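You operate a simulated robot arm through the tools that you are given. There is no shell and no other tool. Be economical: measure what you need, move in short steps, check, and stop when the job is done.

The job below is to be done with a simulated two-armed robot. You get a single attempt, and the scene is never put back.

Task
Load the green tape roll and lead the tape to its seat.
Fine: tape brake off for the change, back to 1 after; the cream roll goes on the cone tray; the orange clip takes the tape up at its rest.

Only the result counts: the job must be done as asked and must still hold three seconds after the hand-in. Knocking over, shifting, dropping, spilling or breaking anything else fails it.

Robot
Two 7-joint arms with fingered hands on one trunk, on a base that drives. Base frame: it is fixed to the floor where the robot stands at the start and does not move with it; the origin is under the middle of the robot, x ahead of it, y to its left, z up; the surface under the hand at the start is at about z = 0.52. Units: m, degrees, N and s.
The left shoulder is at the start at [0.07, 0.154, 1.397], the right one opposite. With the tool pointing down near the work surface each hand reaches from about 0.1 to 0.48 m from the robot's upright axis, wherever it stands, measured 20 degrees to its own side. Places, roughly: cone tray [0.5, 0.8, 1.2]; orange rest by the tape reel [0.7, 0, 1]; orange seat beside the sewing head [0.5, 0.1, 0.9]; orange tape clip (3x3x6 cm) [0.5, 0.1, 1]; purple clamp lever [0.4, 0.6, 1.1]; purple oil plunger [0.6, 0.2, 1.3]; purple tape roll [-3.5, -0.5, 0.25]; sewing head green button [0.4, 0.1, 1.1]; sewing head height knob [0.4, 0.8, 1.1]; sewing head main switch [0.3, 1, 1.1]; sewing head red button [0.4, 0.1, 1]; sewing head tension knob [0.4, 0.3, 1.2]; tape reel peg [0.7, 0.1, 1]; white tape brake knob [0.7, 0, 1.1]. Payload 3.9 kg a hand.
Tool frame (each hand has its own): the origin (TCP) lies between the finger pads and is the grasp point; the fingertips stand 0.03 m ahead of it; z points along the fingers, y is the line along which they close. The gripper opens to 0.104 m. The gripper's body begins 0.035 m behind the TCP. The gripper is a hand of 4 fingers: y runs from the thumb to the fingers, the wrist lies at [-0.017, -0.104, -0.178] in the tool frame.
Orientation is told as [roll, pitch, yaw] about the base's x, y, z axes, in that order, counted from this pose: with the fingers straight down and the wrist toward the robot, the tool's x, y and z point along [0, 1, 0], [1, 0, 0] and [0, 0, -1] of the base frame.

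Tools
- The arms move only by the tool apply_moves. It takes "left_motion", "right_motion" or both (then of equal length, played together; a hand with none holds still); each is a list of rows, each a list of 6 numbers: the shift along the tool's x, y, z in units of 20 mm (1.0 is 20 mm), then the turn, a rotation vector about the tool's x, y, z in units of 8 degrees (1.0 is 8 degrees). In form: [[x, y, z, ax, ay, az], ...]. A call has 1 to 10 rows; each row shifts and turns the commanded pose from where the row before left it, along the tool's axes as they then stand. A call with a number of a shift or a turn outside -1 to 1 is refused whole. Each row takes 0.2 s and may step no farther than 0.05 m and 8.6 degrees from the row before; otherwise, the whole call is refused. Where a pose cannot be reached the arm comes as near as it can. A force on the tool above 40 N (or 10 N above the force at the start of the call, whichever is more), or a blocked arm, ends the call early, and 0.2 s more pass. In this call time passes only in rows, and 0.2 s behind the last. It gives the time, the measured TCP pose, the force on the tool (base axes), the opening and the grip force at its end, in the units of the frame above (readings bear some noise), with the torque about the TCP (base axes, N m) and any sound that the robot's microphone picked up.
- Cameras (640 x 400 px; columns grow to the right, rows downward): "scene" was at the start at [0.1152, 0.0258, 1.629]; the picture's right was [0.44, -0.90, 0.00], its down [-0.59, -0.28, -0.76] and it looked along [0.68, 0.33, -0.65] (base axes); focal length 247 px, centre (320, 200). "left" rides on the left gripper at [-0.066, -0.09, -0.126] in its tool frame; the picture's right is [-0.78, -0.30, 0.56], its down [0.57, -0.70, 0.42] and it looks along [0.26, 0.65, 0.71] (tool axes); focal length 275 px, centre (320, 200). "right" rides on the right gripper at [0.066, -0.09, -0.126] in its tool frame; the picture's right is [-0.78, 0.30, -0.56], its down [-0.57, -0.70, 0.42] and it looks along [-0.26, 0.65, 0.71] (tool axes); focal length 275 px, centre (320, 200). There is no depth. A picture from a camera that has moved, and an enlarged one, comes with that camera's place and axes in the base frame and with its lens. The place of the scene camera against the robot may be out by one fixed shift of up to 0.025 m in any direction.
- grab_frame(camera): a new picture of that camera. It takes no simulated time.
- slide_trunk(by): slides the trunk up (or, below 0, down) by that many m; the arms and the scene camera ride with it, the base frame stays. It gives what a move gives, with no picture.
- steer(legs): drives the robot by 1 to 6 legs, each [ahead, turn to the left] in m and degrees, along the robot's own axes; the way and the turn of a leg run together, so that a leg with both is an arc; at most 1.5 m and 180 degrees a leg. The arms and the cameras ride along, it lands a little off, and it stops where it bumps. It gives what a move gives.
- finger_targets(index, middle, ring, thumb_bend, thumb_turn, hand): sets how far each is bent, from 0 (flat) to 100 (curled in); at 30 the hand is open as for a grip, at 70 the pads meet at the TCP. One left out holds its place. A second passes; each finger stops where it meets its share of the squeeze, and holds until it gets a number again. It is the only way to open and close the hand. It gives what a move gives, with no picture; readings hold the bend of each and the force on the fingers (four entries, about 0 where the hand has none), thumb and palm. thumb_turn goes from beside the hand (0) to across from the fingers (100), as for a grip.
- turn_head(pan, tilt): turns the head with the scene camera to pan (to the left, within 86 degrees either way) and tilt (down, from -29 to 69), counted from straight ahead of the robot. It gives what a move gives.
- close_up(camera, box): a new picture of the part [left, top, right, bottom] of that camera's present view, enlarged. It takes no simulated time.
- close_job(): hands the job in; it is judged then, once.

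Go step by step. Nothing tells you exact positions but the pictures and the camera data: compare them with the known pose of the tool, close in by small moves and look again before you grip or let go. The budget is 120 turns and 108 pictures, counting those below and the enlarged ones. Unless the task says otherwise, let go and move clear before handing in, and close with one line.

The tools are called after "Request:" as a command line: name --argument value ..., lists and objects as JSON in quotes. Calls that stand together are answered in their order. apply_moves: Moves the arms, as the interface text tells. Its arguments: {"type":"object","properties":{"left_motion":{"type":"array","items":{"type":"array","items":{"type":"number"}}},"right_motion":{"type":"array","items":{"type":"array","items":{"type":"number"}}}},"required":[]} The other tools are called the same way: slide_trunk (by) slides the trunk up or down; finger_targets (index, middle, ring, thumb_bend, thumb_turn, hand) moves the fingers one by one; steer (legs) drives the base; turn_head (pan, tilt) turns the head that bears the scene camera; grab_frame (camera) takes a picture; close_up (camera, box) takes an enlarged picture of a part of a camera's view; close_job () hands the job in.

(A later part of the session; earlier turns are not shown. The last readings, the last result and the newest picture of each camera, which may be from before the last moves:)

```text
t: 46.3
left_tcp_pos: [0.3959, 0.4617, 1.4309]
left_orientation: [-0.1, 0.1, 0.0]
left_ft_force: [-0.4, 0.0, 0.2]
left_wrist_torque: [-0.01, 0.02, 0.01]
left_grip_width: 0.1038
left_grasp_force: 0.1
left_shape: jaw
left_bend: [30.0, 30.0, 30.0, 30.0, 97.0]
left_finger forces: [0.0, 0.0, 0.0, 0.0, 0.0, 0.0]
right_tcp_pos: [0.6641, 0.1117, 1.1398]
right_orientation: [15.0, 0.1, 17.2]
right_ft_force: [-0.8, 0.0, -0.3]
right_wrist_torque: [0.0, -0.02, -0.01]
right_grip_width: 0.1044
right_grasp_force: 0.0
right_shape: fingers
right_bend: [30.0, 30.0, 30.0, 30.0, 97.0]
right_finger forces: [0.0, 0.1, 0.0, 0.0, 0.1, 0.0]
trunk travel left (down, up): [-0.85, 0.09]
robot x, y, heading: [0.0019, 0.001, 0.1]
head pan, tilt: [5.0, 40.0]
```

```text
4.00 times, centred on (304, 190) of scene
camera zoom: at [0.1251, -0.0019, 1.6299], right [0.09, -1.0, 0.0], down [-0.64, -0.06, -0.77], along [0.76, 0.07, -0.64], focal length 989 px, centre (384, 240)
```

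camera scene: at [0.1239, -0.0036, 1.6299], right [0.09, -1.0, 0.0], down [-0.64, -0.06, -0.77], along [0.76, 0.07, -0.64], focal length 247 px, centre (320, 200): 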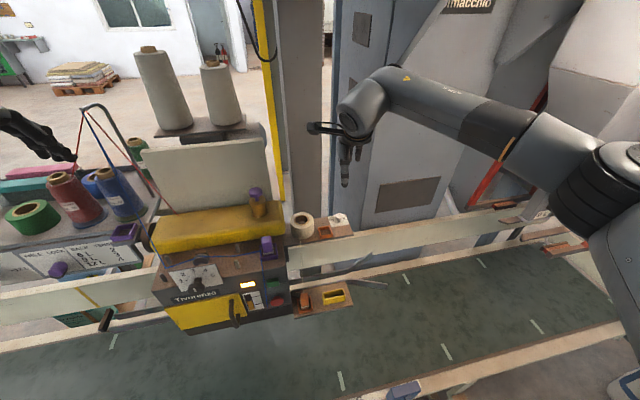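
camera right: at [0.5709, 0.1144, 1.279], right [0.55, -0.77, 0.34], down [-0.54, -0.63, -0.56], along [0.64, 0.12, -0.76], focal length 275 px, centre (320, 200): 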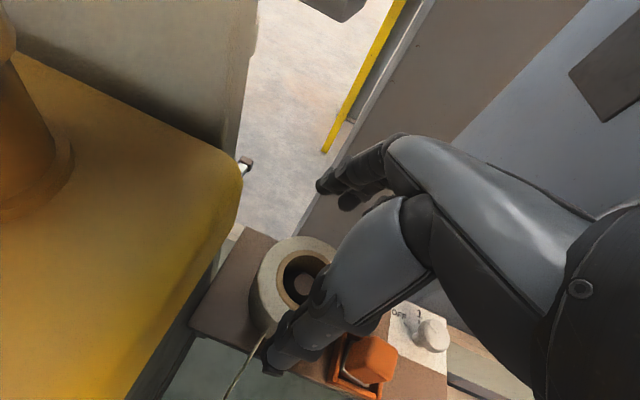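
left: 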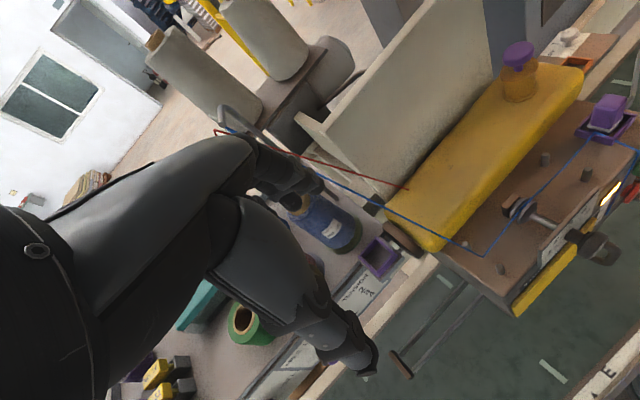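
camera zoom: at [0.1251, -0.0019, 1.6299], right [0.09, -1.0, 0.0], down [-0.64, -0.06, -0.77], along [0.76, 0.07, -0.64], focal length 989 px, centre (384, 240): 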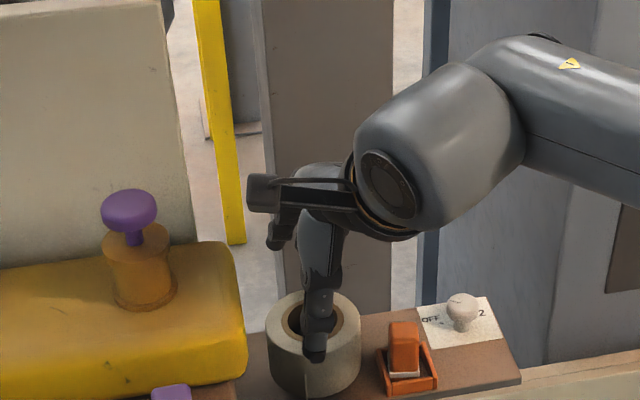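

The hand is centred on the roll. I lower vertically to TCP z ≈ 1.078 and look.

Request:
apply_moves --right_motion '[[-0.2, 0, 0.75, 0, 0, 0], [-0.2, 0, 0.75, 0, 0, 0], [-0.2, 0, 0.75, 0, 0, 0], [-0.2, 0, 0.75, 0, 0, 0]]'

Request:
finger_targets --hand "right" --index 60 --middle 60 --ring 60 --thumb_bend 60

Request:
close_up --camera "scene" --box '[260, 180, 356, 240]'

```text
t: 47.3
left_tcp_pos: [0.3958, 0.4603, 1.432]
left_orientation: [0.1, 0.0, -0.1]
left_ft_force: [-0.6, 0.3, 0.2]
left_wrist_torque: [0.01, -0.02, 0.02]
left_grip_width: 0.1039
left_grasp_force: 0.1
left_shape: jaw
left_bend: [30.0, 30.0, 30.0, 30.0, 97.0]
left_finger forces: [0.1, 0.0, 0.1, 0.1, 0.0, 0.1]
right_tcp_pos: [0.6651, 0.1113, 1.077]
right_orientation: [15.1, 0.0, 17.2]
right_ft_force: [-1.0, -0.1, 0.3]
right_wrist_torque: [0.0, 0.02, 0.01]
right_grip_width: 0.1051
right_grasp_force: 0.2
right_shape: fingers
right_bend: [30.0, 30.0, 30.0, 30.0, 97.0]
right_finger forces: [0.0, 0.0, 0.0, 0.1, 0.7, 0.0]
trunk travel left (down, up): [-0.85, 0.09]
robot x, y, heading: [-0.0024, 0.0046, 0.2]
head pan, tilt: [5.0, 40.0]
```

```text
t: 48.3
left_tcp_pos: [0.3938, 0.4601, 1.433]
left_orientation: [-0.1, 0.0, 0.0]
left_ft_force: [0.3, 0.9, 0.4]
left_wrist_torque: [0.01, 0.01, -0.04]
left_grip_width: 0.1037
left_grasp_force: 0.1
left_shape: jaw
left_bend: [30.0, 30.0, 30.0, 30.0, 97.0]
left_finger forces: [0.1, 0.0, 0.0, 0.0, 0.0, 0.0]
right_tcp_pos: [0.665, 0.1115, 1.0813]
right_orientation: [15.2, -0.4, 17.2]
right_ft_force: [8.0, 0.3, 17.5]
right_wrist_torque: [-0.01, -1.58, 0.25]
right_grip_width: 0.0699
right_grasp_force: 42.3
right_shape: fingers
right_bend: [42.0, 47.0, 45.0, 51.0, 96.0]
right_finger forces: [18.9, 12.7, 22.0, 0.0, 31.6, 0.1]
trunk travel left (down, up): [-0.85, 0.09]
robot x, y, heading: [0.0014, 0.0014, 0.2]
head pan, tilt: [5.0, 40.0]
```

```text
6.67 times, centred on (308, 210) of scene
camera zoom: at [0.1226, -0.0041, 1.6303], right [0.09, -1.0, 0.0], down [-0.64, -0.06, -0.77], along [0.76, 0.07, -0.64], focal length 1648 px, centre (400, 133)
```

zoom: 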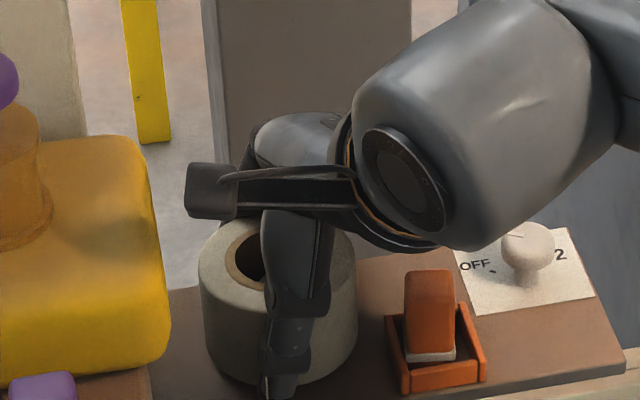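

A firm grip on the roll. Lift straight up.

Request:
apply_moves --right_motion '[[0.13, 0, -0.483, 0, 0, 0], [0.259, 0, -0.966, 0, 0, 0], [0.259, 0, -0.966, 0, 0, 0], [0.259, 0, -0.966, 0, 0, 0], [0.259, 0, -0.966, 0, 0, 0], [0.259, 0, -0.966, 0, 0, 0], [0.259, 0, -0.966, 0, 0, 0], [0.259, 0, -0.966, 0, 0, 0]]'

Request:
grab_frame --camera "right"

Request:
close_up --camera "scene" --box '[240, 130, 368, 230]'

```text
t: 50.1
left_tcp_pos: [0.3938, 0.46, 1.4317]
left_orientation: [-0.1, 0.1, 0.0]
left_ft_force: [0.1, -0.3, 1.1]
left_wrist_torque: [0.0, 0.03, 0.02]
left_grip_width: 0.1035
left_grasp_force: 0.0
left_shape: jaw
left_bend: [30.0, 30.0, 30.0, 30.0, 97.0]
left_finger forces: [0.0, 0.0, 0.1, 0.0, 0.1, 0.0]
right_tcp_pos: [0.6651, 0.1114, 1.2275]
right_orientation: [15.1, 0.1, 17.2]
right_ft_force: [0.3, -0.4, -1.2]
right_wrist_torque: [-0.01, 0.0, 0.01]
right_grip_width: 0.0694
right_grasp_force: 29.2
right_shape: fingers
right_bend: [41.0, 49.0, 54.0, 52.0, 96.0]
right_finger forces: [20.6, 6.8, 1.0, 0.0, 29.7, 0.1]
trunk travel left (down, up): [-0.85, 0.09]
robot x, y, heading: [-0.0016, 0.0005, 0.0]
head pan, tilt: [5.0, 40.0]
```

```text
52 pictures are left
camera right: at [0.5705, 0.1135, 1.3671], right [0.55, -0.77, 0.34], down [-0.54, -0.63, -0.56], along [0.64, 0.12, -0.76], focal length 275 px, centre (320, 200)
```

right: 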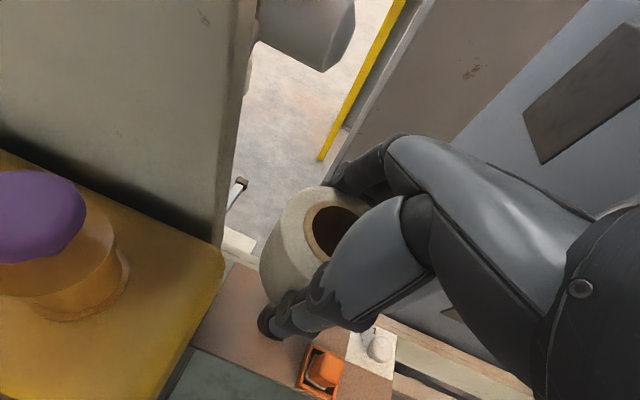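

```text
4.00 times, centred on (304, 180) of scene
camera zoom: at [0.1244, -0.0034, 1.6299], right [0.09, -1.0, 0.0], down [-0.64, -0.06, -0.77], along [0.76, 0.07, -0.64], focal length 989 px, centre (384, 280)
```

zoom: 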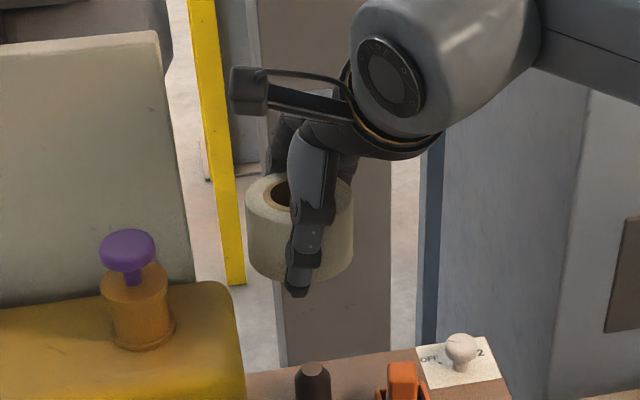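

The cream roll is off the peg and held. I raise and draw the hand back, and look left to plan the drive to the tray.

Request:
apply_moves --right_motion '[[0.259, 0, -0.966, 0, 0, 0], [0.259, 0, -0.966, 0, 0, 0], [0.259, 0, -0.966, 0, 0, 0], [0.259, 0, -0.966, 0, 0, 0], [-0.25, -1, -0.07, 0, 0, 0], [-0.25, -1, -0.07, 0, 0, 0], [-0.25, -1, -0.07, 0, 0, 0], [-0.25, -1, -0.07, 0, 0, 0], [-0.25, -1, -0.07, 0, 0, 0], [-0.25, -1, -0.07, 0, 0, 0]]'

Request:
apply_moves --right_motion '[[-0.25, -1, -0.07, 0, 0, 0], [-0.25, -1, -0.07, 0, 0, 0], [-0.25, -1, -0.07, 0, 0, 0], [-0.25, -1, -0.07, 0, 0, 0], [-0.25, -1, -0.07, 0, 0, 0]]'

Request:
turn_head --pan 80 --tilt 35

Request:
grab_frame --camera "scene"

```text
t: 52.3
left_tcp_pos: [0.395, 0.4593, 1.4322]
left_orientation: [-0.1, -0.1, 0.0]
left_ft_force: [-0.2, -0.4, 0.2]
left_wrist_torque: [0.01, 0.0, -0.01]
left_grip_width: 0.1039
left_grasp_force: 0.0
left_shape: jaw
left_bend: [30.0, 30.0, 30.0, 30.0, 97.0]
left_finger forces: [0.0, 0.1, 0.0, 0.0, 0.1, 0.0]
right_tcp_pos: [0.5593, 0.0442, 1.3072]
right_orientation: [15.1, 0.1, 17.1]
right_ft_force: [0.3, -0.1, -1.5]
right_wrist_torque: [0.01, -0.05, 0.01]
right_grip_width: 0.0693
right_grasp_force: 28.6
right_shape: fingers
right_bend: [41.0, 49.0, 54.0, 52.0, 96.0]
right_finger forces: [20.6, 6.8, 1.2, 0.0, 29.6, 0.0]
trunk travel left (down, up): [-0.85, 0.09]
robot x, y, heading: [0.0006, 0.0001, -0.1]
head pan, tilt: [5.0, 40.0]
```

```text
t: 53.5
left_tcp_pos: [0.3945, 0.4588, 1.4322]
left_orientation: [0.2, 0.0, 0.1]
left_ft_force: [0.8, 0.0, -0.5]
left_wrist_torque: [0.01, -0.01, -0.01]
left_grip_width: 0.1038
left_grasp_force: 0.1
left_shape: jaw
left_bend: [30.0, 30.0, 30.0, 30.0, 97.0]
left_finger forces: [0.1, 0.0, 0.0, 0.0, 0.1, 0.1]
right_tcp_pos: [0.4709, -0.0096, 1.3086]
right_orientation: [15.2, -0.1, 17.2]
right_ft_force: [-1.0, -0.4, -1.3]
right_wrist_torque: [0.03, 0.02, -0.02]
right_grip_width: 0.0692
right_grasp_force: 29.5
right_shape: fingers
right_bend: [41.0, 50.0, 54.0, 52.0, 96.0]
right_finger forces: [20.8, 6.9, 1.1, 0.0, 29.5, 0.0]
trunk travel left (down, up): [-0.85, 0.09]
robot x, y, heading: [0.0033, 0.0013, -0.1]
head pan, tilt: [5.0, 40.0]
```

```text
t: 55.0
left_tcp_pos: [0.3952, 0.4609, 1.4316]
left_orientation: [0.1, 0.0, 0.0]
left_ft_force: [1.0, -0.3, 0.1]
left_wrist_torque: [0.03, 0.04, 0.0]
left_grip_width: 0.1038
left_grasp_force: 0.1
left_shape: jaw
left_bend: [30.0, 30.0, 30.0, 30.0, 97.0]
left_finger forces: [0.0, 0.0, 0.0, 0.0, 0.0, 0.0]
right_tcp_pos: [0.473, -0.0076, 1.3074]
right_orientation: [15.1, 0.0, 17.2]
right_ft_force: [0.8, 0.1, -1.1]
right_wrist_torque: [-0.02, 0.0, 0.0]
right_grip_width: 0.0691
right_grasp_force: 29.3
right_shape: fingers
right_bend: [41.0, 50.0, 54.0, 52.0, 96.0]
right_finger forces: [20.7, 6.7, 1.2, 0.0, 29.6, 0.0]
trunk travel left (down, up): [-0.85, 0.09]
robot x, y, heading: [-0.0044, 0.0032, 0.0]
head pan, tilt: [80.0, 35.0]
```

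```text
50 pictures are left
camera scene: at [0.0553, 0.0756, 1.6374], right [0.98, -0.17, 0.0], down [-0.1, -0.56, -0.82], along [0.14, 0.81, -0.57], focal length 247 px, centre (320, 200)
```

scene: 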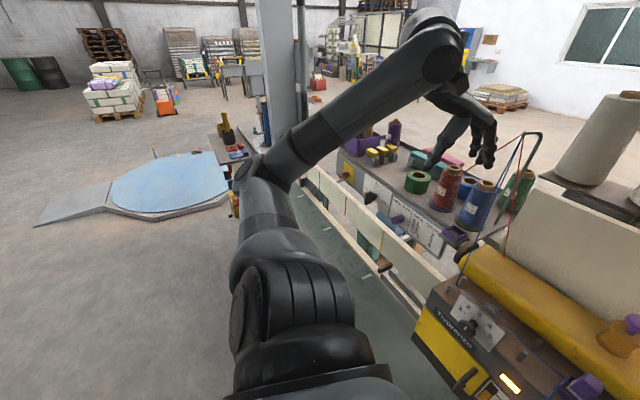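

The way behind and to the left is clear. I back off 0.4 m, turn 50° left and drive 0.38 m toward the tray, keeping clear of the belt edge.

Request:
steer --legs '[[-0.4, 0], [0, 50], [0.38, 0]]'

Request:
turn_head --pan -15 --tilt 38

Request:
grab_frame --camera "scene"

Request:
grab_frame --camera "right"

```text
t: 61.7
left_tcp_pos: [-0.256, 0.8816, 1.4311]
left_orientation: [-0.1, 0.2, 49.5]
left_ft_force: [0.2, 1.3, 0.8]
left_wrist_torque: [-0.05, 0.02, 0.01]
left_grip_width: 0.104
left_grasp_force: 0.1
left_shape: jaw
left_bend: [30.0, 30.0, 30.0, 30.0, 97.0]
left_finger forces: [0.0, 0.0, 0.1, 0.0, 0.0, 0.1]
right_tcp_pos: [0.1492, 0.6352, 1.3067]
right_orientation: [15.1, 0.3, 66.6]
right_ft_force: [0.0, 0.4, -0.8]
right_wrist_torque: [-0.01, -0.02, 0.0]
right_grip_width: 0.0692
right_grasp_force: 29.1
right_shape: fingers
right_bend: [41.0, 50.0, 54.0, 52.0, 96.0]
right_finger forces: [20.2, 6.7, 1.1, 0.0, 29.1, 0.0]
trunk travel left (down, up): [-0.85, 0.09]
robot x, y, heading: [-0.1638, 0.2795, 49.8]
head pan, tilt: [80.0, 35.0]
stopped in leg 3: the robot was blocked; the commanded pose is now the measured one
```

```text
t: 63.4
left_tcp_pos: [-0.2579, 0.8769, 1.4324]
left_orientation: [0.0, 0.0, 49.4]
left_ft_force: [0.3, 0.1, 0.3]
left_wrist_torque: [0.0, -0.02, 0.02]
left_grip_width: 0.1037
left_grasp_force: 0.0
left_shape: jaw
left_bend: [30.0, 30.0, 30.0, 30.0, 97.0]
left_finger forces: [0.0, 0.0, 0.1, 0.1, 0.1, 0.0]
right_tcp_pos: [0.1482, 0.6314, 1.3073]
right_orientation: [15.1, 0.0, 66.7]
right_ft_force: [-0.2, -0.8, -0.6]
right_wrist_torque: [0.0, 0.04, 0.0]
right_grip_width: 0.069
right_grasp_force: 28.0
right_shape: fingers
right_bend: [41.0, 50.0, 54.0, 52.0, 96.0]
right_finger forces: [20.3, 6.7, 1.1, 0.1, 29.1, 0.0]
trunk travel left (down, up): [-0.85, 0.09]
robot x, y, heading: [-0.166, 0.2785, 49.2]
head pan, tilt: [-15.0, 38.0]
```

```text
49 pictures are left
camera scene: at [-0.0719, 0.3538, 1.633], right [0.56, -0.83, 0.0], down [-0.51, -0.35, -0.79], along [0.65, 0.44, -0.62], focal length 247 px, centre (320, 200)
```

scene: 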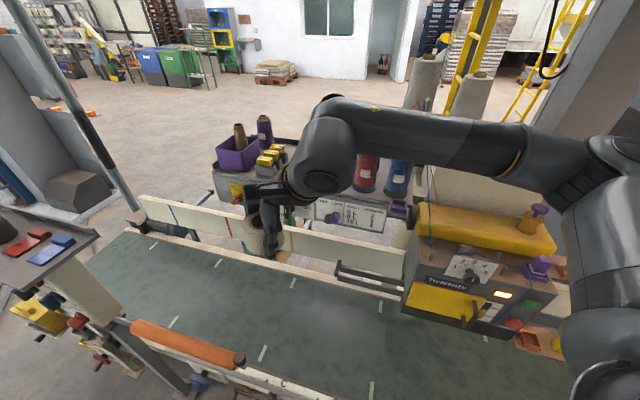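

```text
48 pictures are left
camera right: at [0.0841, 0.5602, 1.4476], right [0.94, -0.08, 0.34], down [0.13, -0.82, -0.56], along [0.32, 0.57, -0.76], focal length 275 px, centre (320, 200)
```

right: 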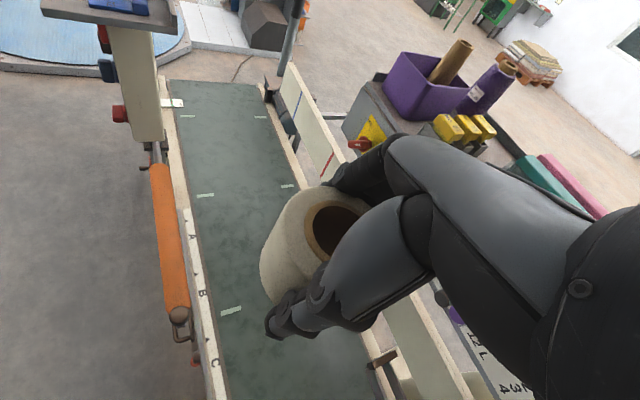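

The robot bumped lightly and stopped at (-0.165, 0.28). The free spot between the green roll and the yellow boxes is near [0.45, 0.81]; I try how far the right arm reaches toward it, staying high.

Request:
apply_moves --right_motion '[[-0.25, 0, -0.9, -0.243, 0, 0.906], [0.2, 0, -0.9, -0.243, 0, 0.906], [-0.31, 0.975, -0.235, 0, 0, 0], [-0.31, 0.975, -0.235, 0, 0, 0], [-0.31, 0.975, -0.235, 0, 0, 0], [-0.31, 0.975, -0.235, 0, 0, 0], [-0.31, 0.975, -0.235, 0, 0, 0], [-0.31, 0.975, -0.235, 0, 0, 0], [-0.31, 0.975, -0.235, 0, 0, 0], [-0.31, 0.975, -0.235, 0, 0, 0]]'

Request:
apply_moves --right_motion '[[-0.31, 0.975, 0, 0, 0, 0], [-0.31, 0.975, 0, 0, 0, 0], [-0.31, 0.975, 0, 0, 0, 0], [-0.31, 0.975, 0, 0, 0, 0], [-0.31, 0.975, 0, 0, 0, 0]]'

Request:
grab_frame --camera "right"

Request:
grab_frame --camera "scene"

```text
t: 65.6
left_tcp_pos: [-0.2569, 0.8789, 1.4324]
left_orientation: [0.0, 0.2, 49.5]
left_ft_force: [0.2, -0.1, -0.6]
left_wrist_torque: [-0.02, 0.03, 0.0]
left_grip_width: 0.1036
left_grasp_force: 0.1
left_shape: jaw
left_bend: [30.0, 30.0, 30.0, 30.0, 97.0]
left_finger forces: [0.0, 0.0, 0.1, 0.0, 0.0, 0.0]
right_tcp_pos: [0.3001, 0.7132, 1.3646]
right_orientation: [15.1, 0.1, 51.7]
right_ft_force: [0.1, 0.2, -0.7]
right_wrist_torque: [-0.03, 0.0, 0.03]
right_grip_width: 0.0691
right_grasp_force: 28.4
right_shape: fingers
right_bend: [41.0, 50.0, 54.0, 52.0, 96.0]
right_finger forces: [20.2, 6.7, 1.1, 0.0, 29.0, 0.0]
trunk travel left (down, up): [-0.85, 0.09]
robot x, y, heading: [-0.1623, 0.28, 49.3]
head pan, tilt: [-15.0, 38.0]
```

```text
t: 66.8
left_tcp_pos: [-0.2566, 0.8787, 1.4324]
left_orientation: [0.0, 0.1, 49.4]
left_ft_force: [-0.3, -0.1, -0.2]
left_wrist_torque: [0.02, -0.02, -0.01]
left_grip_width: 0.1035
left_grasp_force: 0.2
left_shape: jaw
left_bend: [30.0, 30.0, 30.0, 30.0, 97.0]
left_finger forces: [0.0, 0.0, 0.1, 0.0, 0.0, 0.0]
right_tcp_pos: [0.3842, 0.773, 1.3559]
right_orientation: [15.1, 0.1, 51.7]
right_ft_force: [0.5, 0.0, -1.0]
right_wrist_torque: [-0.02, 0.0, 0.0]
right_grip_width: 0.0687
right_grasp_force: 28.7
right_shape: fingers
right_bend: [41.0, 50.0, 54.0, 52.0, 96.0]
right_finger forces: [20.2, 6.8, 1.1, 0.0, 28.8, 0.0]
trunk travel left (down, up): [-0.85, 0.09]
robot x, y, heading: [-0.1625, 0.2788, 49.3]
head pan, tilt: [-15.0, 38.0]
```

```text
47 pictures are left
camera right: at [0.3041, 0.7214, 1.4956], right [0.89, -0.32, 0.34], down [-0.09, -0.83, -0.56], along [0.46, 0.46, -0.76], focal length 275 px, centre (320, 200)
```

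right: 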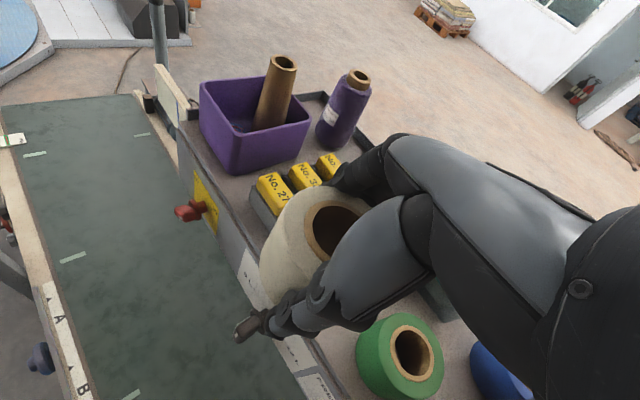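

```text
46 pictures are left
camera scene: at [-0.0707, 0.3557, 1.6327], right [0.56, -0.83, 0.0], down [-0.51, -0.35, -0.79], along [0.65, 0.44, -0.62], focal length 247 px, centre (320, 200)
```

scene: 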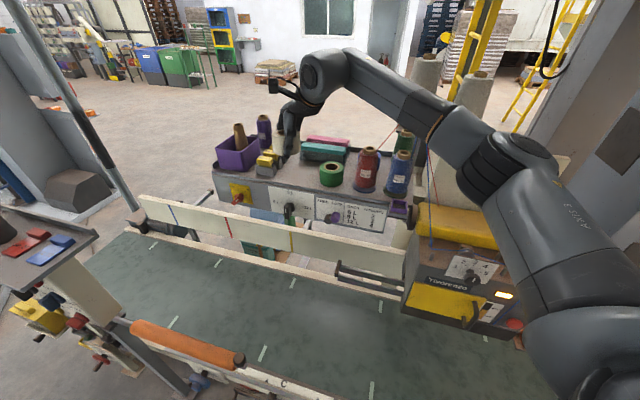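

The arm reaches. I zoom in on the tray from both cameras to choose the set-down spot.

Request:
close_up --camera "scene" --box '[200, 110, 360, 210]'

```text
4.00 times, centred on (280, 160) of scene
camera zoom: at [-0.0707, 0.3557, 1.6327], right [0.56, -0.83, 0.0], down [-0.51, -0.35, -0.79], along [0.65, 0.44, -0.62], focal length 989 px, centre (480, 360)
```

zoom: 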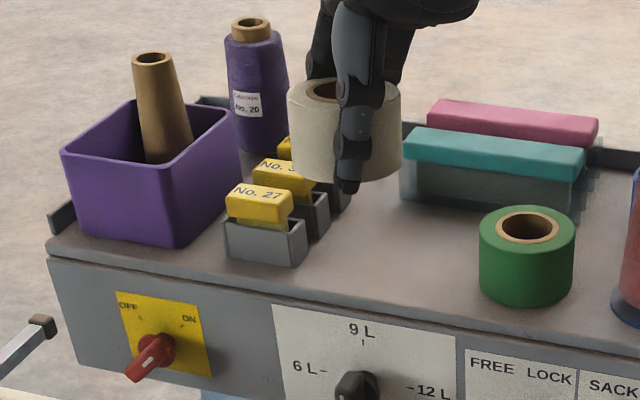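

There is ample free room between holders and green roll. I move over [0.453, 0.798] and come down most of the way.

Request:
apply_moves --right_motion '[[-0.46, 0.765, -0.125, 0, 0, 0], [-0.46, 0.765, -0.125, 0, 0, 0], [-0.46, 0.765, -0.125, 0, 0, 0], [-0.46, 0.765, -0.125, 0, 0, 0], [-0.259, 0, 0.966, 0, 0, 0], [-0.259, 0, 0.966, 0, 0, 0], [-0.259, 0, 0.966, 0, 0, 0], [-0.259, 0, 0.966, 0, 0, 0]]'

Request:
close_up --camera "scene" --box '[200, 110, 360, 210]'

```text
t: 68.6
left_tcp_pos: [-0.2581, 0.8782, 1.4324]
left_orientation: [0.0, 0.1, 49.4]
left_ft_force: [-0.2, -0.4, -0.3]
left_wrist_torque: [-0.02, 0.01, 0.02]
left_grip_width: 0.1039
left_grasp_force: 0.1
left_shape: jaw
left_bend: [30.0, 30.0, 30.0, 30.0, 97.0]
left_finger forces: [0.1, 0.1, 0.0, 0.0, 0.1, 0.1]
right_tcp_pos: [0.4519, 0.7966, 1.2766]
right_orientation: [15.1, 0.2, 51.8]
right_ft_force: [-0.5, -0.8, -0.5]
right_wrist_torque: [0.0, -0.01, -0.01]
right_grip_width: 0.0692
right_grasp_force: 28.5
right_shape: fingers
right_bend: [41.0, 50.0, 54.0, 52.0, 96.0]
right_finger forces: [20.0, 6.7, 1.1, 0.1, 28.5, 0.1]
trunk travel left (down, up): [-0.85, 0.09]
robot x, y, heading: [-0.163, 0.2798, 49.3]
head pan, tilt: [-15.0, 38.0]
```

```text
4.00 times, centred on (280, 160) of scene
camera zoom: at [-0.0709, 0.3548, 1.6328], right [0.56, -0.83, 0.0], down [-0.51, -0.35, -0.79], along [0.65, 0.44, -0.62], focal length 989 px, centre (480, 360)
```

zoom: 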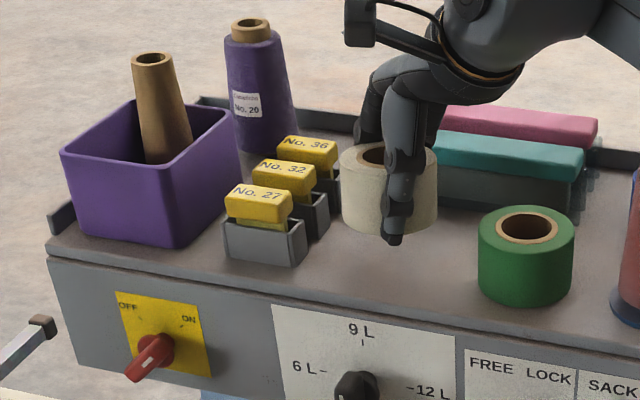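

Request:
apply_moves --right_motion '[[-0.1036, 0, 0.386, 0, 0, 0], [-0.1036, 0, 0.386, 0, 0, 0], [-0.1036, 0, 0.386, 0, 0, 0]]'

Request:
close_up --camera "scene" --box '[240, 120, 352, 190]'

```text
t: 69.4
left_tcp_pos: [-0.2566, 0.8774, 1.432]
left_orientation: [0.1, -0.1, 49.4]
left_ft_force: [0.0, 0.0, -0.9]
left_wrist_torque: [-0.03, -0.01, 0.01]
left_grip_width: 0.1036
left_grasp_force: 0.1
left_shape: jaw
left_bend: [30.0, 30.0, 30.0, 30.0, 97.0]
left_finger forces: [0.0, 0.0, 0.0, 0.0, 0.0, 0.0]
right_tcp_pos: [0.4536, 0.7969, 1.2524]
right_orientation: [15.2, 0.1, 51.7]
right_ft_force: [0.1, -0.2, -0.5]
right_wrist_torque: [-0.04, -0.03, 0.02]
right_grip_width: 0.0692
right_grasp_force: 28.0
right_shape: fingers
right_bend: [41.0, 50.0, 54.0, 52.0, 96.0]
right_finger forces: [20.0, 6.6, 1.1, 0.1, 28.5, 0.0]
trunk travel left (down, up): [-0.85, 0.09]
robot x, y, heading: [-0.1646, 0.2808, 49.6]
head pan, tilt: [-15.0, 38.0]
```

```text
5.71 times, centred on (296, 155) of scene
camera zoom: at [-0.0711, 0.3544, 1.6329], right [0.56, -0.83, 0.0], down [-0.51, -0.35, -0.79], along [0.65, 0.44, -0.62], focal length 1412 px, centre (457, 457)
```

zoom: 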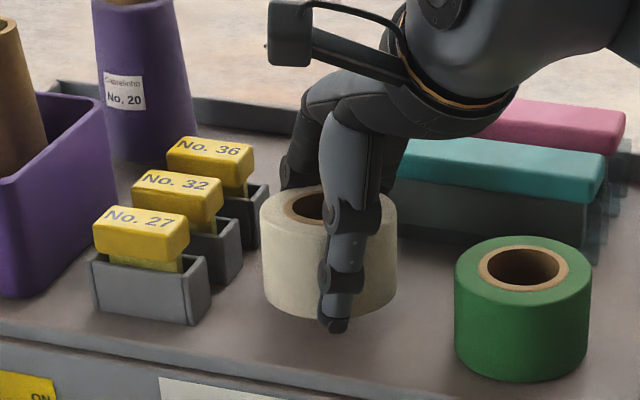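

Request:
apply_moves --right_motion '[[-0.065, 0, 0.242, 0, 0, 0], [-0.065, 0, 0.242, 0, 0, 0]]'

Request:
close_up --camera "scene" --box '[240, 120, 352, 190]'

```text
t: 70.0
left_tcp_pos: [-0.257, 0.8773, 1.4324]
left_orientation: [0.0, 0.0, 49.4]
left_ft_force: [0.8, -0.7, -0.2]
left_wrist_torque: [0.01, -0.03, 0.01]
left_grip_width: 0.1036
left_grasp_force: 0.0
left_shape: jaw
left_bend: [30.0, 30.0, 30.0, 30.0, 97.0]
left_finger forces: [0.0, 0.1, 0.1, 0.1, 0.1, 0.0]
right_tcp_pos: [0.4523, 0.7959, 1.2434]
right_orientation: [15.0, 0.1, 51.8]
right_ft_force: [-0.4, 1.4, -0.5]
right_wrist_torque: [0.03, 0.0, -0.01]
right_grip_width: 0.0689
right_grasp_force: 27.8
right_shape: fingers
right_bend: [41.0, 50.0, 54.0, 52.0, 96.0]
right_finger forces: [20.0, 6.8, 0.9, 0.1, 28.5, 0.0]
trunk travel left (down, up): [-0.85, 0.09]
robot x, y, heading: [-0.165, 0.2794, 49.3]
head pan, tilt: [-15.0, 38.0]
```

```text
5.71 times, centred on (296, 155) of scene
camera zoom: at [-0.071, 0.3545, 1.6328], right [0.56, -0.83, 0.0], down [-0.51, -0.35, -0.79], along [0.65, 0.44, -0.62], focal length 1412 px, centre (457, 457)
```

zoom: 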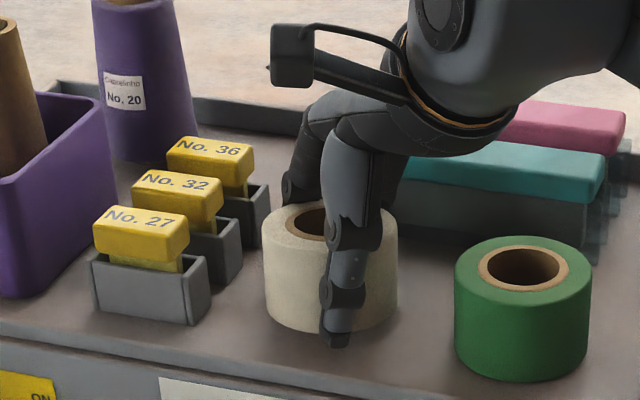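

Request:
apply_moves --right_motion '[[-0.052, 0, 0.193, 0, 0, 0], [-0.052, 0, 0.193, 0, 0, 0]]'

```text
t: 70.6
left_tcp_pos: [-0.2593, 0.8762, 1.4338]
left_orientation: [0.0, -0.1, 49.4]
left_ft_force: [0.6, -0.2, 0.6]
left_wrist_torque: [0.0, 0.01, -0.02]
left_grip_width: 0.1037
left_grasp_force: 0.0
left_shape: jaw
left_bend: [30.0, 30.0, 30.0, 30.0, 97.0]
left_finger forces: [0.0, 0.0, 0.0, 0.0, 0.1, 0.0]
right_tcp_pos: [0.4512, 0.7963, 1.2389]
right_orientation: [15.1, -0.3, 51.7]
right_ft_force: [1.9, 2.4, 8.5]
right_wrist_torque: [0.18, -0.46, 0.0]
right_grip_width: 0.0691
right_grasp_force: 33.2
right_shape: fingers
right_bend: [41.0, 50.0, 53.0, 52.0, 96.0]
right_finger forces: [20.6, 10.2, 6.9, 0.0, 28.4, 0.0]
trunk travel left (down, up): [-0.85, 0.09]
robot x, y, heading: [-0.1622, 0.2777, 49.3]
head pan, tilt: [-15.0, 38.0]
```

Contact felt. I release and lift clear.

Request:
finger_targets --hand "right" --index 30 --middle 30 --ring 30 --thumb_bend 30

Request:
apply_moves --right_motion '[[0.259, 0, -0.966, 0, 0, 0], [0.259, 0, -0.966, 0, 0, 0], [0.259, 0, -0.966, 0, 0, 0], [0.259, 0, -0.966, 0, 0, 0], [0.259, 0, -0.966, 0, 0, 0]]'

Request:
close_up --camera "scene" --box '[220, 100, 380, 200]'

Request:
grab_frame --camera "right"

```text
t: 71.6
left_tcp_pos: [-0.2572, 0.8787, 1.4326]
left_orientation: [0.0, 0.0, 49.3]
left_ft_force: [-0.3, -0.4, -0.8]
left_wrist_torque: [0.03, -0.01, -0.01]
left_grip_width: 0.1037
left_grasp_force: 0.0
left_shape: jaw
left_bend: [30.0, 30.0, 30.0, 30.0, 97.0]
left_finger forces: [0.1, 0.0, 0.1, 0.0, 0.1, 0.0]
right_tcp_pos: [0.4504, 0.7953, 1.2351]
right_orientation: [14.9, 0.1, 51.7]
right_ft_force: [-0.6, 0.6, 0.2]
right_wrist_torque: [-0.01, -0.04, 0.0]
right_grip_width: 0.1043
right_grasp_force: 0.4
right_shape: fingers
right_bend: [30.0, 30.0, 30.0, 30.0, 97.0]
right_finger forces: [0.1, 0.1, 0.5, 0.1, 0.1, 0.0]
trunk travel left (down, up): [-0.85, 0.09]
robot x, y, heading: [-0.1645, 0.2778, 49.3]
head pan, tilt: [-15.0, 38.0]
```

```text
t: 72.8
left_tcp_pos: [-0.2589, 0.8783, 1.4317]
left_orientation: [0.0, 0.1, 49.4]
left_ft_force: [-0.6, 0.9, 0.5]
left_wrist_torque: [-0.01, -0.03, -0.02]
left_grip_width: 0.1039
left_grasp_force: 0.1
left_shape: jaw
left_bend: [30.0, 30.0, 30.0, 30.0, 97.0]
left_finger forces: [0.1, 0.1, 0.1, 0.0, 0.0, 0.0]
right_tcp_pos: [0.4507, 0.7964, 1.3368]
right_orientation: [15.0, 0.2, 51.7]
right_ft_force: [-0.8, -0.3, 0.0]
right_wrist_torque: [0.01, -0.02, -0.02]
right_grip_width: 0.1044
right_grasp_force: 0.1
right_shape: fingers
right_bend: [30.0, 30.0, 30.0, 30.0, 97.0]
right_finger forces: [0.0, 0.0, 0.0, 0.0, 0.0, 0.0]
trunk travel left (down, up): [-0.85, 0.09]
robot x, y, heading: [-0.1663, 0.2744, 49.3]
head pan, tilt: [-15.0, 38.0]
```

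```text
4.00 times, centred on (300, 150) of scene
camera zoom: at [-0.0724, 0.3541, 1.6329], right [0.56, -0.83, 0.0], down [-0.51, -0.35, -0.79], along [0.65, 0.44, -0.62], focal length 989 px, centre (400, 400)
```

zoom: 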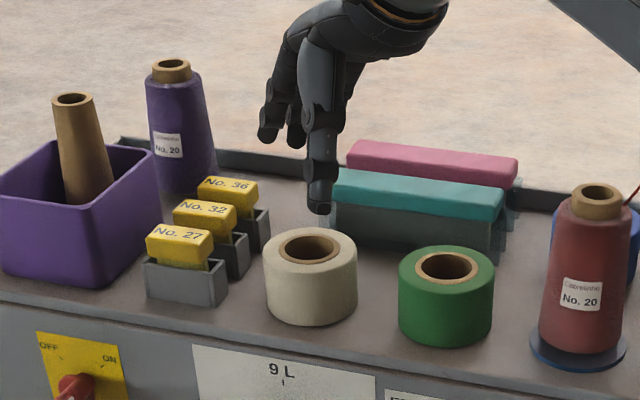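

```text
40 pictures are left
camera right: at [0.371, 0.7441, 1.4765], right [0.89, -0.32, 0.34], down [-0.09, -0.83, -0.56], along [0.46, 0.46, -0.76], focal length 275 px, centre (320, 200)
```

right: 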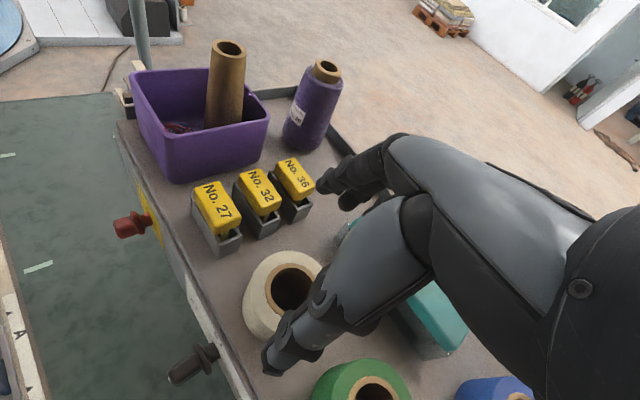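

The cream roll stands upright on the cone tray. For the green roll at about [0.49, 0.692], the leaning wrist would be over the red cone, so I raise, remove the lean, turn the yaw to 30° and move over it.

Request:
apply_moves --right_motion '[[0.259, 0, -0.966, 0, 0, 0], [0.259, 0, -0.966, 0, 0, 0], [0.259, 0, -0.966, 0, 0, 0], [0, 0, 0, 0, -0.9375, 0], [0, 0, 0, 0, -0.9375, 0], [0, 0, 0, 0, 0, 0.904], [0, 0, 0, 0, 0, 0.904], [0, 0, 0, 0, 0, 0.904]]'

Request:
apply_moves --right_motion '[[-0.915, -0.15, 0, 0, 0, 0], [-0.915, -0.15, 0, 0, 0, 0], [-0.915, -0.15, 0, 0, 0, 0], [-0.915, -0.15, 0, 0, 0, 0], [-0.915, -0.15, 0, 0, 0, 0], [-0.915, -0.15, 0, 0, 0, 0]]'

Request:
grab_frame --camera "right"

Request:
close_up --camera "scene" --box '[240, 80, 432, 200]'

```text
t: 74.6
left_tcp_pos: [-0.2585, 0.8799, 1.4318]
left_orientation: [-0.2, 0.0, 49.4]
left_ft_force: [0.4, 0.4, 0.2]
left_wrist_torque: [-0.02, 0.01, 0.01]
left_grip_width: 0.1038
left_grasp_force: 0.2
left_shape: jaw
left_bend: [30.0, 30.0, 30.0, 30.0, 97.0]
left_finger forces: [0.0, 0.0, 0.0, 0.0, 0.1, 0.1]
right_tcp_pos: [0.4496, 0.7973, 1.3952]
right_orientation: [-0.2, 0.1, 29.9]
right_ft_force: [0.7, -0.2, 0.2]
right_wrist_torque: [0.0, 0.0, 0.0]
right_grip_width: 0.1046
right_grasp_force: 0.1
right_shape: fingers
right_bend: [30.0, 30.0, 30.0, 30.0, 97.0]
right_finger forces: [0.0, 0.0, 0.0, 0.1, 0.0, 0.0]
trunk travel left (down, up): [-0.85, 0.09]
robot x, y, heading: [-0.1633, 0.2774, 49.4]
head pan, tilt: [-15.0, 38.0]
```

```text
t: 76.0
left_tcp_pos: [-0.2574, 0.8774, 1.4325]
left_orientation: [0.0, 0.0, 49.5]
left_ft_force: [-0.9, 0.2, 0.0]
left_wrist_torque: [0.0, 0.0, 0.01]
left_grip_width: 0.1038
left_grasp_force: 0.1
left_shape: jaw
left_bend: [30.0, 30.0, 30.0, 30.0, 97.0]
left_finger forces: [0.1, 0.0, 0.0, 0.0, 0.0, 0.0]
right_tcp_pos: [0.4916, 0.6923, 1.3958]
right_orientation: [0.2, 0.0, 30.2]
right_ft_force: [-0.1, -0.2, -0.4]
right_wrist_torque: [0.0, -0.02, -0.01]
right_grip_width: 0.1045
right_grasp_force: 0.1
right_shape: fingers
right_bend: [30.0, 30.0, 30.0, 30.0, 97.0]
right_finger forces: [0.0, 0.0, 0.1, 0.0, 0.1, 0.0]
trunk travel left (down, up): [-0.85, 0.09]
robot x, y, heading: [-0.1671, 0.2796, 49.0]
head pan, tilt: [-15.0, 38.0]
```

```text
39 pictures are left
camera right: at [0.3802, 0.7035, 1.5223], right [0.65, -0.52, 0.56], down [-0.32, -0.85, -0.42], along [0.69, 0.1, -0.72], focal length 275 px, centre (320, 200)
```

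right: 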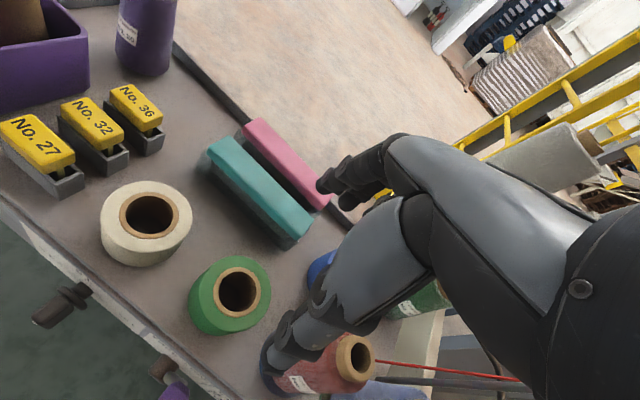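

```text
3.33 times, centred on (336, 140) of scene
camera zoom: at [-0.0715, 0.3533, 1.633], right [0.56, -0.83, 0.0], down [-0.51, -0.35, -0.79], along [0.65, 0.44, -0.62], focal length 824 px, centre (267, 400)
```

zoom: 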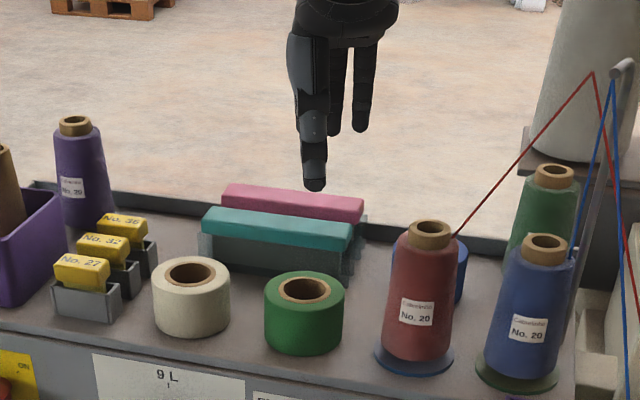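

Green roll at about [0.488, 0.692]. To keep the palm away from the red cone I turn the yaw down to 12°, then lower to z ≈ 1.31 and check.

Request:
apply_moves --right_motion '[[0, 0, 0, 0, 0, 0.75], [0, 0, 0, 0, 0, 0.75], [0, -0.19, 0, 0, 0, 0.75], [0, 0, 0.85, 0, 0, 0], [0, 0, 0.85, 0, 0, 0], [0, 0, 0.85, 0, 0, 0], [0, 0, 0.85, 0, 0, 0], [0, 0, 0.85, 0, 0, 0]]'

Request:
grab_frame --camera "right"

Request:
close_up --camera "scene" --box '[280, 100, 408, 190]'

```text
t: 77.8
left_tcp_pos: [-0.2565, 0.8777, 1.4334]
left_orientation: [0.0, 0.1, 49.4]
left_ft_force: [0.6, 0.2, 0.4]
left_wrist_torque: [0.01, 0.0, 0.03]
left_grip_width: 0.1033
left_grasp_force: 0.0
left_shape: jaw
left_bend: [30.0, 30.0, 30.0, 30.0, 97.0]
left_finger forces: [0.1, 0.0, 0.0, 0.0, 0.0, 0.0]
right_tcp_pos: [0.4877, 0.6918, 1.3102]
right_orientation: [0.0, 0.1, 12.0]
right_ft_force: [-1.2, 0.1, 0.3]
right_wrist_torque: [0.01, 0.01, -0.04]
right_grip_width: 0.1047
right_grasp_force: 0.0
right_shape: fingers
right_bend: [30.0, 30.0, 30.0, 30.0, 97.0]
right_finger forces: [0.1, 0.1, 0.0, 0.0, 0.0, 0.0]
trunk travel left (down, up): [-0.85, 0.09]
robot x, y, heading: [-0.1648, 0.2813, 49.2]
head pan, tilt: [-15.0, 38.0]
```

```text
37 pictures are left
camera right: at [0.3867, 0.7361, 1.4374], right [0.45, -0.7, 0.56], down [-0.57, -0.71, -0.42], along [0.69, -0.12, -0.72], focal length 275 px, centre (320, 200)
```

right: 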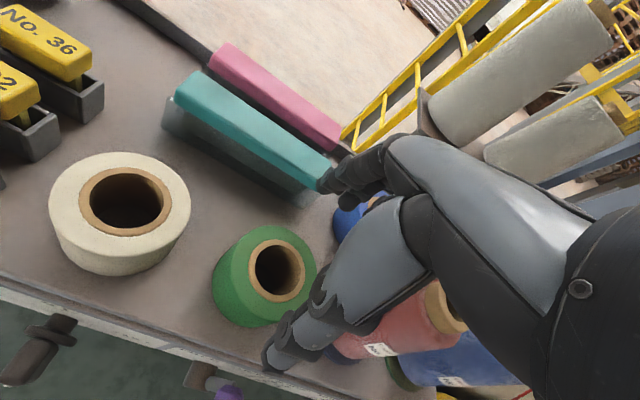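

```text
4.44 times, centred on (344, 145) of scene
camera zoom: at [-0.0707, 0.3543, 1.6329], right [0.56, -0.83, 0.0], down [-0.51, -0.35, -0.79], along [0.65, 0.44, -0.62], focal length 1099 px, centre (213, 444)
```

zoom: 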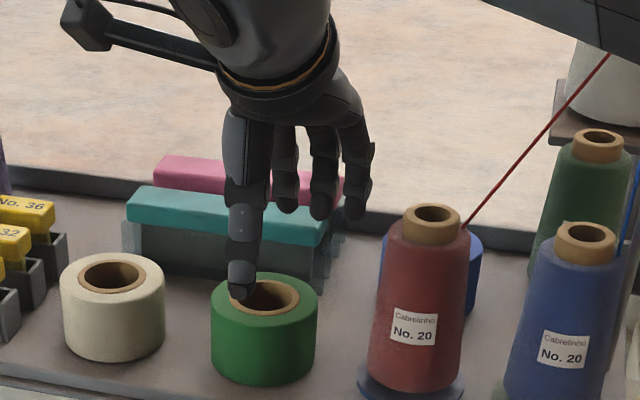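

Centred within 3 mm with clearance to the red cone. I lower to z ≈ 1.236 and grip.

Request:
apply_moves --right_motion '[[0.05, 0.05, 0.93, 0, 0, 0], [0, 0, 0.93, 0, 0, 0], [0, 0, 0.93, 0, 0, 0], [0, 0, 0.93, 0, 0, 0]]'

Request:
close_up --camera "scene" --box '[280, 100, 408, 190]'

```text
t: 78.8
left_tcp_pos: [-0.2578, 0.8792, 1.433]
left_orientation: [0.0, -0.1, 49.4]
left_ft_force: [0.7, 0.3, -0.5]
left_wrist_torque: [-0.02, 0.01, -0.02]
left_grip_width: 0.1038
left_grasp_force: 0.3
left_shape: jaw
left_bend: [30.0, 30.0, 30.0, 30.0, 97.0]
left_finger forces: [0.1, 0.1, 0.0, 0.0, 0.0, 0.0]
right_tcp_pos: [0.4876, 0.6928, 1.2363]
right_orientation: [0.0, 0.1, 12.0]
right_ft_force: [0.4, -0.7, 0.1]
right_wrist_torque: [0.0, -0.01, 0.03]
right_grip_width: 0.1044
right_grasp_force: 0.0
right_shape: fingers
right_bend: [30.0, 30.0, 30.0, 30.0, 97.0]
right_finger forces: [0.1, 0.1, 0.0, 0.0, 0.0, 0.0]
trunk travel left (down, up): [-0.85, 0.09]
robot x, y, heading: [-0.1643, 0.2712, 49.3]
head pan, tilt: [-15.0, 38.0]
```

```text
4.44 times, centred on (344, 145) of scene
camera zoom: at [-0.0713, 0.3547, 1.6329], right [0.56, -0.83, 0.0], down [-0.51, -0.35, -0.79], along [0.65, 0.44, -0.62], focal length 1099 px, centre (213, 444)
```

zoom: 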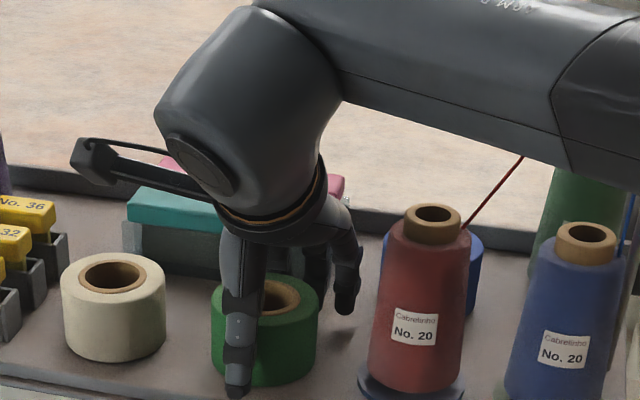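

Request:
finger_targets --hand "right" --index 60 --middle 60 --ring 60 --thumb_bend 60

Request:
apply_moves --right_motion '[[0, 0, -0.5, 0, 0, 0], [0, 0, -0.9, 0, 0, 0], [0, 0, -0.9, 0, 0, 0], [0, 0, -0.9, 0, 0, 0], [0, 0, -0.9, 0, 0, 0], [0, 0, -0.9, 0, 0, 0], [0, 0, -0.9, 0, 0, 0], [0, 0, -0.9, 0, 0, 0], [0, 0, -0.9, 0, 0, 0]]'

Request:
close_up --camera "scene" --box '[240, 60, 432, 180]'

Request:
grab_frame --camera "right"

```text
t: 79.8
left_tcp_pos: [-0.2581, 0.8782, 1.4328]
left_orientation: [0.0, 0.0, 49.4]
left_ft_force: [-0.1, 0.4, 0.6]
left_wrist_torque: [-0.01, -0.01, -0.02]
left_grip_width: 0.1036
left_grasp_force: 0.0
left_shape: jaw
left_bend: [30.0, 30.0, 30.0, 30.0, 97.0]
left_finger forces: [0.0, 0.0, 0.0, 0.0, 0.0, 0.0]
right_tcp_pos: [0.4875, 0.6915, 1.2375]
right_orientation: [0.0, 0.0, 12.0]
right_ft_force: [0.5, 0.4, 3.8]
right_wrist_torque: [-0.02, -0.17, 0.02]
right_grip_width: 0.071
right_grasp_force: 28.0
right_shape: fingers
right_bend: [39.0, 49.0, 59.0, 51.0, 96.0]
right_finger forces: [18.0, 8.7, 0.8, 0.1, 28.0, 0.1]
trunk travel left (down, up): [-0.85, 0.09]
robot x, y, heading: [-0.1638, 0.279, 49.2]
head pan, tilt: [-15.0, 38.0]
```

```text
t: 81.8
left_tcp_pos: [-0.2583, 0.8774, 1.4314]
left_orientation: [0.0, 0.0, 49.4]
left_ft_force: [0.1, 0.4, -0.2]
left_wrist_torque: [-0.05, 0.0, -0.01]
left_grip_width: 0.1037
left_grasp_force: 0.0
left_shape: jaw
left_bend: [30.0, 30.0, 30.0, 30.0, 97.0]
left_finger forces: [0.0, 0.0, 0.1, 0.0, 0.1, 0.0]
right_tcp_pos: [0.4878, 0.6917, 1.3891]
right_orientation: [-0.1, 0.1, 12.1]
right_ft_force: [0.7, -0.2, -0.1]
right_wrist_torque: [0.0, -0.01, -0.02]
right_grip_width: 0.071
right_grasp_force: 25.5
right_shape: fingers
right_bend: [39.0, 50.0, 59.0, 51.0, 96.0]
right_finger forces: [16.0, 8.3, 0.7, 0.0, 26.4, 0.0]
trunk travel left (down, up): [-0.85, 0.09]
robot x, y, heading: [-0.1625, 0.2761, 49.2]
head pan, tilt: [-15.0, 38.0]
```

```text
3.33 times, centred on (336, 120) of scene
camera zoom: at [-0.072, 0.3542, 1.6329], right [0.56, -0.83, 0.0], down [-0.51, -0.35, -0.79], along [0.65, 0.44, -0.62], focal length 824 px, centre (267, 467)
```

zoom: 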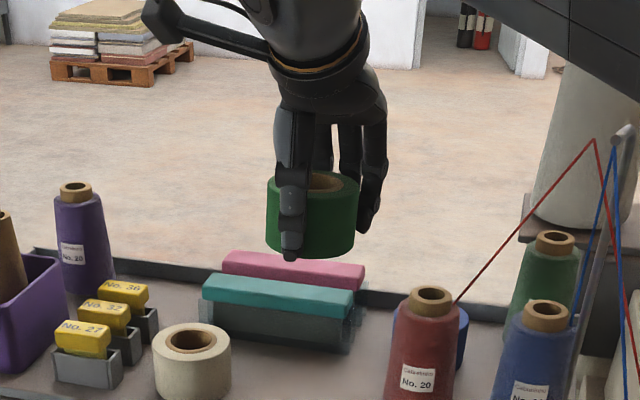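

```text
33 pictures are left
camera right: at [0.3867, 0.7369, 1.517], right [0.45, -0.7, 0.56], down [-0.57, -0.71, -0.42], along [0.69, -0.12, -0.71], focal length 275 px, centre (320, 200)
```

right: 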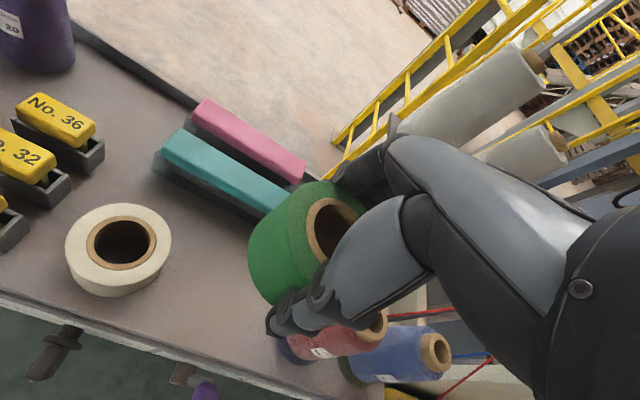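

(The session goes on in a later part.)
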